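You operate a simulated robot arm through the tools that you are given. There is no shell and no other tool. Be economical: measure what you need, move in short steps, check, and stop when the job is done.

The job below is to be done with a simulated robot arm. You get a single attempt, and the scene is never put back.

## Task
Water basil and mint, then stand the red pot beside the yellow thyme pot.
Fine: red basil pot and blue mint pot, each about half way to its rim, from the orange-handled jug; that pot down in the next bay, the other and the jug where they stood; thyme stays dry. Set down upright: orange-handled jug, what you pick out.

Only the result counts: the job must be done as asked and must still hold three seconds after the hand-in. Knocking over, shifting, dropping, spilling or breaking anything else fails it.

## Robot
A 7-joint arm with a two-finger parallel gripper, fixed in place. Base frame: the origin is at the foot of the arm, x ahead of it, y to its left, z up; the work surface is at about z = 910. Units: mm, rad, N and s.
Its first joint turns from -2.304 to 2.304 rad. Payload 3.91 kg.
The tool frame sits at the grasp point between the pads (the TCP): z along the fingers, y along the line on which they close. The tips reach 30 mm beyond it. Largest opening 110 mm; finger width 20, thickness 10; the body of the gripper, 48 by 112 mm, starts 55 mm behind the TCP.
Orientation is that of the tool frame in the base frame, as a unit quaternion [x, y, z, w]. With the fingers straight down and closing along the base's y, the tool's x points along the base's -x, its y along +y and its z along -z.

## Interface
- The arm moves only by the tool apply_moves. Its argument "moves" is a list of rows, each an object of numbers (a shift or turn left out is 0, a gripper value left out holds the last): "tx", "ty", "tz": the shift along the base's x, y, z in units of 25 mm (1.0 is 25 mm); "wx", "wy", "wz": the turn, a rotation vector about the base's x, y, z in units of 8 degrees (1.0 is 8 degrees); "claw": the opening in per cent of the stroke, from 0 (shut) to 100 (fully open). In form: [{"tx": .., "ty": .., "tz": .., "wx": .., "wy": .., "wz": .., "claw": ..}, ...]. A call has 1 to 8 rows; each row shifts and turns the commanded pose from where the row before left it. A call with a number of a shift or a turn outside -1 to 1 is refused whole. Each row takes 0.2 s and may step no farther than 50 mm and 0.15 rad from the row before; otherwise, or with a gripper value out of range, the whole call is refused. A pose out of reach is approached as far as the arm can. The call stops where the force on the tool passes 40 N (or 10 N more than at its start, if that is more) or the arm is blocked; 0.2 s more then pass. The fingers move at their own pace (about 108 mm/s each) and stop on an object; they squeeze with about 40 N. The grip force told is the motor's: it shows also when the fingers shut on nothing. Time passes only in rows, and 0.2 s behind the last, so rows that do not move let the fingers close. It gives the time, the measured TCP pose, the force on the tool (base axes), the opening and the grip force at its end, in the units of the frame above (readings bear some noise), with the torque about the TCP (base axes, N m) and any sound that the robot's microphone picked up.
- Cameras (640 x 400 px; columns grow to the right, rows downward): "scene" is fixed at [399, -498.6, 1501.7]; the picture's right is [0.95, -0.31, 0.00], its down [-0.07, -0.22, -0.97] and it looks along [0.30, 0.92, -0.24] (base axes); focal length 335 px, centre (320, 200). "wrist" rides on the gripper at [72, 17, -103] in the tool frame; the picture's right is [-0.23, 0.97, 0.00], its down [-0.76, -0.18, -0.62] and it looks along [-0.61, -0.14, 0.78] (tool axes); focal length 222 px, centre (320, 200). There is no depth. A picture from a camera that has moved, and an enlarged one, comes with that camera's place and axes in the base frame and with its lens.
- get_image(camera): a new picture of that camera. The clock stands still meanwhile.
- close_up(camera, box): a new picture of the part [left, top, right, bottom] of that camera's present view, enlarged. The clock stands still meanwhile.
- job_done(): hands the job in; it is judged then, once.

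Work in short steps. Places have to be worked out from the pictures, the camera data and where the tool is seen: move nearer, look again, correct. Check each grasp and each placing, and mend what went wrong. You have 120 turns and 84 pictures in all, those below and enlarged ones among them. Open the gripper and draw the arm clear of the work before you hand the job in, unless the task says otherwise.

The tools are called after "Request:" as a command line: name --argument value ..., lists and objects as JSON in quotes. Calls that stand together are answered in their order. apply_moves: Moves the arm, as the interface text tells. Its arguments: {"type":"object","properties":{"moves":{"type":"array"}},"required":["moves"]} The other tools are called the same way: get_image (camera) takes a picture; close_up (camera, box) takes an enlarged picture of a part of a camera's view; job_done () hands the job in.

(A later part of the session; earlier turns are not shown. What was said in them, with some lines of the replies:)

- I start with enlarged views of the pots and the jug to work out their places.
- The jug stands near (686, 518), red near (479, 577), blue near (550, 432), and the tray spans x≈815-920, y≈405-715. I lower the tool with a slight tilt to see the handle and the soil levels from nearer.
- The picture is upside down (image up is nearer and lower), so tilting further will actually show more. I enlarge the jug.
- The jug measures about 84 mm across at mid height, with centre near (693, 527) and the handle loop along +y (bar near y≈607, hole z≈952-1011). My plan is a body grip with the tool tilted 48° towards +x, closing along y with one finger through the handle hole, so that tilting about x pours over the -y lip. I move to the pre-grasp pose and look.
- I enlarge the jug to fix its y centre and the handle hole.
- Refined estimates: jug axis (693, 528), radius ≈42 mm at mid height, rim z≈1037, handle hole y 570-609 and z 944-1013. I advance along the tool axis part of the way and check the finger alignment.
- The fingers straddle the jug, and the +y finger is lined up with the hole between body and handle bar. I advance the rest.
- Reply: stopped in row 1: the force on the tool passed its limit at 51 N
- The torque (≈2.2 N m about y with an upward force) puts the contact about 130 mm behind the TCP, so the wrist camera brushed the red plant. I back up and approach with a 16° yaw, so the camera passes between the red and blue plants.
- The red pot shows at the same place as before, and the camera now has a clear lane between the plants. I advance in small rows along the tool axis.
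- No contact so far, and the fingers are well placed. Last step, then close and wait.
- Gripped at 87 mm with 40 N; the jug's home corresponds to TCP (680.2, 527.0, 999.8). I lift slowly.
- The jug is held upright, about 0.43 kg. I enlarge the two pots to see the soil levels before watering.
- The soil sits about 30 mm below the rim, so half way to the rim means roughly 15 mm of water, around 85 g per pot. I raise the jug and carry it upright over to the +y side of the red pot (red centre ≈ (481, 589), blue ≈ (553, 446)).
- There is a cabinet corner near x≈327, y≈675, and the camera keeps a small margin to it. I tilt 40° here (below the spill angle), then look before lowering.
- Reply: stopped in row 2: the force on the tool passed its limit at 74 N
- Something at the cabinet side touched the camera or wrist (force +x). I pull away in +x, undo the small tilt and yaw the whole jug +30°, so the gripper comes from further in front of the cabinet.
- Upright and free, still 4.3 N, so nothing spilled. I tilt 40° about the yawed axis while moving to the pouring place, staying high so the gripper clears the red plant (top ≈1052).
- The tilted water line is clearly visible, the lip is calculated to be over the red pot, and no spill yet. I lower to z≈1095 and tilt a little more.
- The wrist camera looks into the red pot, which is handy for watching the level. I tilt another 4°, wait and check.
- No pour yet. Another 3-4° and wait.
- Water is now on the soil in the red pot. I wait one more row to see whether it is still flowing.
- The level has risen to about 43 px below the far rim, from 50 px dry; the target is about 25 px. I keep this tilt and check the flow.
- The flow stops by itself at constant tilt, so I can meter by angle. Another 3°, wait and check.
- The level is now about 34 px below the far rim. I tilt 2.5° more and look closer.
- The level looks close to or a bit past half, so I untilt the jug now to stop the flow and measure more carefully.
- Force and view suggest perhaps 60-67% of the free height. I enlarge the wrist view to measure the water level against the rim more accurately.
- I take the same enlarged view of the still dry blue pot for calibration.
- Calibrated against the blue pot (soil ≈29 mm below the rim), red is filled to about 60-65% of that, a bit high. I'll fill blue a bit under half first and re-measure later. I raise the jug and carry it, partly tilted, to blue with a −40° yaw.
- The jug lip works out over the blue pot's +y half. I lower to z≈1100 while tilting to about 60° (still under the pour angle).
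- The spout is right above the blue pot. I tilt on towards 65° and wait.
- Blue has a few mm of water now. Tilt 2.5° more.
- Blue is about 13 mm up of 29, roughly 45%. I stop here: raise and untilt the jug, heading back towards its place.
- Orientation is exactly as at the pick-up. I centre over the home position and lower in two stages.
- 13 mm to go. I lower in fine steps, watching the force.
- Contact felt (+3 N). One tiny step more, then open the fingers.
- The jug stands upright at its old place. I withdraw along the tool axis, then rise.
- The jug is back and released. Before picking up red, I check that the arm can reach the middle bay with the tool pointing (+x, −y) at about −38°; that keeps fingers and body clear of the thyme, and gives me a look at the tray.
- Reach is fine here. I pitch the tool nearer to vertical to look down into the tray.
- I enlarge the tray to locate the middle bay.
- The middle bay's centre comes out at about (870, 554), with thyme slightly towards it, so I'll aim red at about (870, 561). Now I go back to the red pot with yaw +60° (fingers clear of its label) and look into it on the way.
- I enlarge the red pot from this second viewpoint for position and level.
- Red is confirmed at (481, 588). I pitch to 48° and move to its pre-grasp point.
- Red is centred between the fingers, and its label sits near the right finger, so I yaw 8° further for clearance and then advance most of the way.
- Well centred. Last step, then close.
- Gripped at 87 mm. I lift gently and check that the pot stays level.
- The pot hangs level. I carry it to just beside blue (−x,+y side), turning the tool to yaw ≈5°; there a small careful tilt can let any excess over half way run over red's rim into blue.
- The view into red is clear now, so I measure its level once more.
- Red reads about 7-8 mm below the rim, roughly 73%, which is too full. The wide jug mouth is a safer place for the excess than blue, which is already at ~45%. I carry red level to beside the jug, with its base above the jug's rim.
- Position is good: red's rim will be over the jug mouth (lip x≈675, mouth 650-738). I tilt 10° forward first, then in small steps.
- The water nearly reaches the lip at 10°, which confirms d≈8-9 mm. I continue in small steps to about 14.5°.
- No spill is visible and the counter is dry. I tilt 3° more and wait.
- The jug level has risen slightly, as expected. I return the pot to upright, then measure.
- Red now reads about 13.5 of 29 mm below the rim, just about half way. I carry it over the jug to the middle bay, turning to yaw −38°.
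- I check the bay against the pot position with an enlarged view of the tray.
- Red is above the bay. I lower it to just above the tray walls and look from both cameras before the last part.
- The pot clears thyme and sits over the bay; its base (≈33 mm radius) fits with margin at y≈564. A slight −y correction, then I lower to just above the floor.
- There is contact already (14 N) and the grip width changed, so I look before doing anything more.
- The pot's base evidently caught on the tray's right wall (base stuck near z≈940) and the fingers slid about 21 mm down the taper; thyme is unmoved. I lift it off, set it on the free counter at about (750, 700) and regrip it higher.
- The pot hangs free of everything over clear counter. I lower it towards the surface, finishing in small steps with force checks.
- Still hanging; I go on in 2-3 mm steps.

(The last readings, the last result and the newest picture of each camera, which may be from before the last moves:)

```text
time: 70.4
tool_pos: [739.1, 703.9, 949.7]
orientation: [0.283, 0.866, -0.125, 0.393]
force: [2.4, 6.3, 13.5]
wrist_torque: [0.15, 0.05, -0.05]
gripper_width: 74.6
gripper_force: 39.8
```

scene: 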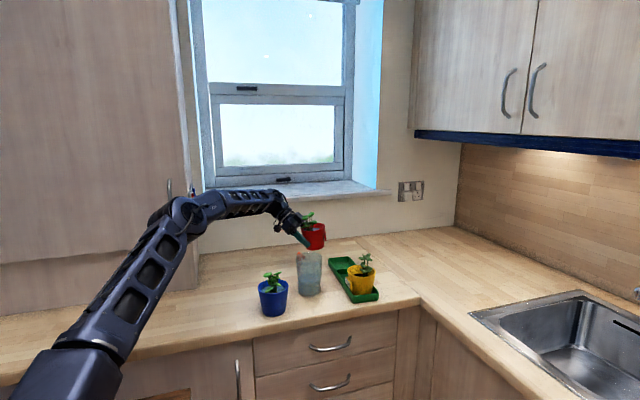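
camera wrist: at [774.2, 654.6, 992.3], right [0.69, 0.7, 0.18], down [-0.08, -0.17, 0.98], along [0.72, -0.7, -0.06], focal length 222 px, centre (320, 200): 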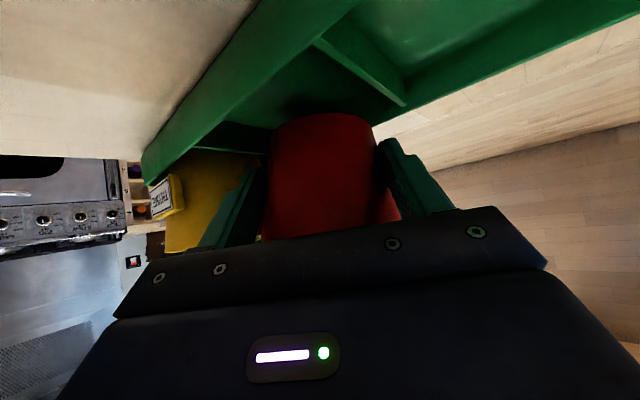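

The base touches at TCP ≈953. I open gradually so the pot settles flat.

Request:
apply_moves --moves '[{"tz": 0.06}, {"claw": 70}, {"claw": 72}, {"claw": 75}, {"claw": 80}, {"claw": 90}, {"claw": 100}, {}]'

Request:
close_up --camera "wrist" --box '[200, 0, 460, 250]'

```text
time: 72.2
tool_pos: [739.2, 702.7, 950.2]
orientation: [0.282, 0.866, -0.125, 0.393]
force: [0.4, 0.1, -0.6]
wrist_torque: [-0.02, 0.04, 0.01]
gripper_width: 110.1
gripper_force: 0.1
```

```text
1.60 times, centred on (330, 125) of wrist
camera zoom: at [647.3, 791.7, 964.9], right [0.69, 0.7, 0.18], down [-0.08, -0.17, 0.98], along [0.72, -0.7, -0.06], focal length 355 px, centre (304, 320)
```

zoom: 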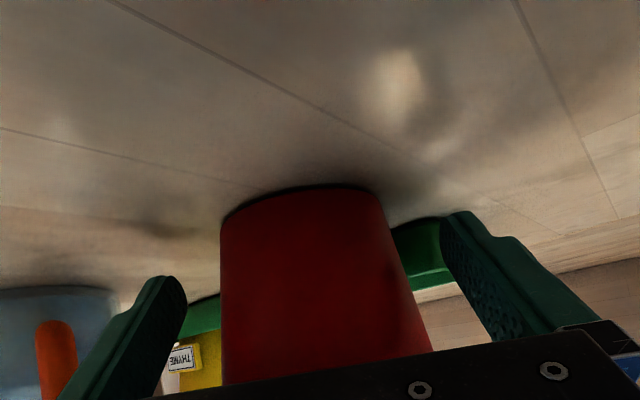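

The pot stands flat, but about 34 mm ahead of the TCP: it had crept forward in the fingers, which explains the missed bay. I rise 18 mm, move forward so the pads are centred on it at the proper height, and regrip.

Request:
apply_moves --moves '[{"tz": 0.4}, {"tz": 0.32}, {"tx": 0.3, "ty": -0.22}, {"tx": 0.35, "ty": -0.25}, {"tx": 0.2, "ty": -0.14}]'

```text
time: 73.4
tool_pos: [761.8, 686.4, 968.1]
orientation: [0.283, 0.866, -0.126, 0.392]
force: [-1.5, 0.6, 1.1]
wrist_torque: [0.01, -0.12, -0.01]
gripper_width: 110.0
gripper_force: 0.0
```

No contact on the way in. I close, and compare the width with the 87-88 mm expected for a centred grip.

Request:
apply_moves --moves '[{"claw": 85}, {"claw": 80}, {"claw": 0}, {"claw": 0}]'

```text
time: 74.4
tool_pos: [762.4, 688.2, 968.1]
orientation: [0.283, 0.866, -0.126, 0.392]
force: [-0.5, -0.7, 0.2]
wrist_torque: [-0.04, -0.02, 0.01]
gripper_width: 87.1
gripper_force: 39.8
```

87.1 mm, a centred grip. I lift and carry it back over the middle bay.

Request:
apply_moves --moves '[{"tz": 0.3}, {"tz": 0.6}, {"tz": 0.8}, {"tz": 0.8}, {"tz": 0.7}, {"tx": 0.4, "ty": -0.5, "tz": 0.4}, {"tx": 0.7, "ty": -0.85}, {"tx": 0.75, "ty": -0.95}]'

Request:
apply_moves --moves '[{"tx": 0.75, "ty": -0.95}, {"tx": 0.75, "ty": -0.9}, {"tx": 0.5, "ty": -0.6}, {"tx": 0.15, "ty": -0.2}, {}, {}]'

```text
time: 76.2
tool_pos: [805.6, 630.7, 1059.2]
orientation: [0.282, 0.866, -0.124, 0.393]
force: [-0.3, 0.5, -4.2]
wrist_torque: [0.02, 0.01, 0.0]
gripper_width: 87.5
gripper_force: 40.2
```

```text
time: 77.6
tool_pos: [860.6, 564.1, 1059.5]
orientation: [0.283, 0.866, -0.125, 0.392]
force: [-0.1, 0.6, -3.8]
wrist_torque: [0.01, -0.01, 0.0]
gripper_width: 87.4
gripper_force: 39.7
```

I lower to just above the tray walls and use the last picture for the relative alignment.

Request:
apply_moves --moves '[{"tz": -0.7, "tx": 0.06}, {"tz": -0.8}, {"tz": -0.5}, {"tz": -0.2}, {}]'

Request:
close_up --camera "wrist" --box '[130, 0, 450, 200]'

```text
time: 78.8
tool_pos: [862.8, 564.9, 1003.1]
orientation: [0.282, 0.867, -0.125, 0.393]
force: [-0.3, -0.1, -3.0]
wrist_torque: [0.02, -0.01, -0.04]
gripper_width: 87.0
gripper_force: 40.3
```

```text
2.00 times, centred on (290, 100) of wrist
camera zoom: at [770.9, 653.3, 1018.5], right [0.69, 0.7, 0.17], down [-0.08, -0.17, 0.98], along [0.72, -0.7, -0.06], focal length 444 px, centre (380, 400)
```

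zoom: 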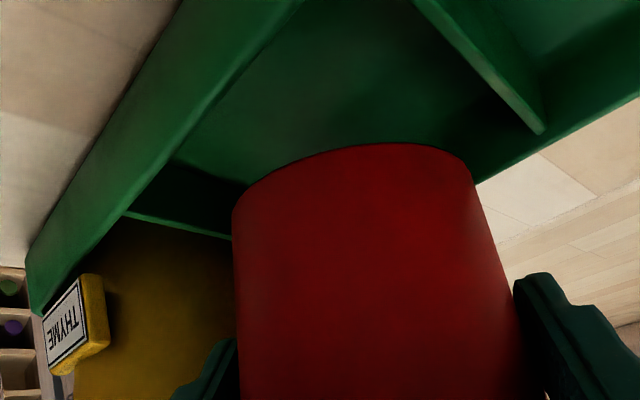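

In the last picture, pot and bay measured in the same frame: the base is centred in x within ~3 mm and sits 7 mm toward the far side in y, with clear margins all around. I shift a hair and lower in small steps with force checks.

Request:
apply_moves --moves '[{"tx": -0.07, "ty": -0.08}, {"tz": -0.25}, {"tz": -0.2}, {"tz": -0.1}, {}]'

```text
time: 80.0
tool_pos: [861.4, 562.4, 990.7]
orientation: [0.282, 0.866, -0.125, 0.393]
force: [-0.3, 0.4, -3.6]
wrist_torque: [0.0, 0.05, -0.01]
gripper_width: 87.3
gripper_force: 39.8
```

Free so far; base about at wall-top height. Continue.

Request:
apply_moves --moves '[{"tz": -0.16}, {"tz": -0.12}, {}]'

Request:
apply_moves --moves '[{"tz": -0.12}, {"tz": -0.1}, {}]'

```text
time: 80.8
tool_pos: [861.1, 561.2, 983.0]
orientation: [0.283, 0.866, -0.126, 0.392]
force: [-0.4, -0.2, -4.1]
wrist_torque: [-0.01, 0.04, -0.03]
gripper_width: 87.0
gripper_force: 40.0
```

```text
time: 81.6
tool_pos: [861.3, 561.6, 978.2]
orientation: [0.284, 0.866, -0.126, 0.393]
force: [0.2, 0.1, -5.1]
wrist_torque: [0.04, 0.05, 0.01]
gripper_width: 86.9
gripper_force: 39.8
```

Base ≈920, inside the bay with no contact. I continue in 2 mm steps to the floor.

Request:
apply_moves --moves '[{"tz": -0.08}, {"tz": -0.06}, {}]'

Request:
apply_moves --moves '[{"tz": -0.06}, {}]'

```text
time: 82.4
tool_pos: [861.3, 561.8, 974.5]
orientation: [0.283, 0.866, -0.126, 0.393]
force: [-0.5, -0.2, -3.7]
wrist_torque: [-0.01, 0.0, 0.02]
gripper_width: 87.0
gripper_force: 40.3
```

```text
time: 83.0
tool_pos: [860.7, 561.4, 973.0]
orientation: [0.283, 0.866, -0.125, 0.394]
force: [-0.1, -0.6, 3.1]
wrist_torque: [-0.13, -0.11, 0.01]
gripper_width: 87.2
gripper_force: 40.4
```

Floor contact at TCP 973 (base ≈915). The near finger is close to thyme, so I open only slightly (90 mm) and then draw back along the tool axis in small steps, watching the force.

Request:
apply_moves --moves '[{"claw": 80}, {"claw": 81}, {"claw": 82}, {}]'

Request:
apply_moves --moves '[{"tx": -0.12, "ty": 0.09, "tz": 0.13, "claw": 82.5}, {"tx": -0.12, "ty": 0.09, "tz": 0.13, "claw": 83}, {}]'

```text
time: 84.0
tool_pos: [861.4, 561.9, 973.6]
orientation: [0.282, 0.866, -0.125, 0.393]
force: [-1.5, -0.3, 0.5]
wrist_torque: [-0.05, -0.05, 0.04]
gripper_width: 90.1
gripper_force: 0.1
```

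```text
time: 84.8
tool_pos: [855.7, 566.0, 979.0]
orientation: [0.283, 0.866, -0.125, 0.393]
force: [-1.0, 0.6, -0.1]
wrist_torque: [-0.04, -0.04, 0.01]
gripper_width: 91.1
gripper_force: 0.0
```

Released, with no load and no drag on the fingers. I keep withdrawing along the axis, opening a little as the tips leave.

Request:
apply_moves --moves '[{"tx": -0.2, "ty": 0.15, "tz": 0.21, "claw": 84}, {"tx": -0.24, "ty": 0.177, "tz": 0.264, "claw": 85}, {"tx": -0.24, "ty": 0.177, "tz": 0.264, "claw": 86}, {}]'

Request:
apply_moves --moves '[{"tx": -0.3, "ty": 0.22, "tz": 0.33}, {"tx": -0.4, "ty": 0.29, "tz": 0.44}, {"tx": -0.5, "ty": 0.37, "tz": 0.55}, {"tx": -0.6, "ty": 0.44, "tz": 0.66}, {"tx": -0.6, "ty": 0.44, "tz": 0.66}]'

```text
time: 85.8
tool_pos: [838.6, 579.2, 998.0]
orientation: [0.282, 0.866, -0.126, 0.393]
force: [0.2, 0.7, -0.2]
wrist_torque: [0.0, -0.01, -0.03]
gripper_width: 94.8
gripper_force: 0.0
```

```text
time: 87.0
tool_pos: [778.3, 622.7, 1064.0]
orientation: [0.282, 0.866, -0.125, 0.393]
force: [0.5, 0.3, -0.5]
wrist_torque: [0.01, -0.01, -0.01]
gripper_width: 94.6
gripper_force: 0.0
```

No forces on the whole way out. I rise well clear, open the gripper, and let time pass.

Request:
apply_moves --moves '[{"tz": 1}, {"tz": 1}, {"tz": 1}, {"tz": 1, "claw": 100}, {"tz": 1, "tx": -0.6}, {"tz": 1, "tx": -0.8}, {"tx": -0.8}, {}]'

```text
time: 88.8
tool_pos: [722.7, 622.7, 1215.9]
orientation: [0.282, 0.866, -0.126, 0.393]
force: [-0.1, 0.0, -0.2]
wrist_torque: [0.0, 0.02, 0.01]
gripper_width: 109.8
gripper_force: 0.1
```

The arm is clear and the gripper is open and unloaded, so I hand the job in.

Request:
job_done

```text
The job is handed in.
```

I handed the job in: the red basil pot and the blue mint pot are watered, the jug is back where it stood, and red is in the tray bay next to the thyme. I had no pictures left after lowering red into its bay. That it stands upright rests on the force readings: clean floor contact, then no load or drag as the fingers withdrew.

- **Water levels:** Red is at about 53% of the way from soil to rim, blue at about 45%, both read from camera views. I first overfilled red and tipped the excess back into the jug over its mouth. I saw no spill afterwards.
- **Jug:** It was released upright, within about 2 mm of its old spot by the picture taken then.
- **Thyme:** It got no water and had not moved in the last picture that showed it clearly. One finger then worked very close to it, with no contact felt.
- **Contacts along the way:**
  - The wrist camera brushed the red plant early on, and the pot did not shift.
  - The wrist or camera touched something at the cabinet side once.
  - Red caught, probably on the tray wall, on the first try at the bay. I set it briefly on the counter, regripped it and lowered it again.
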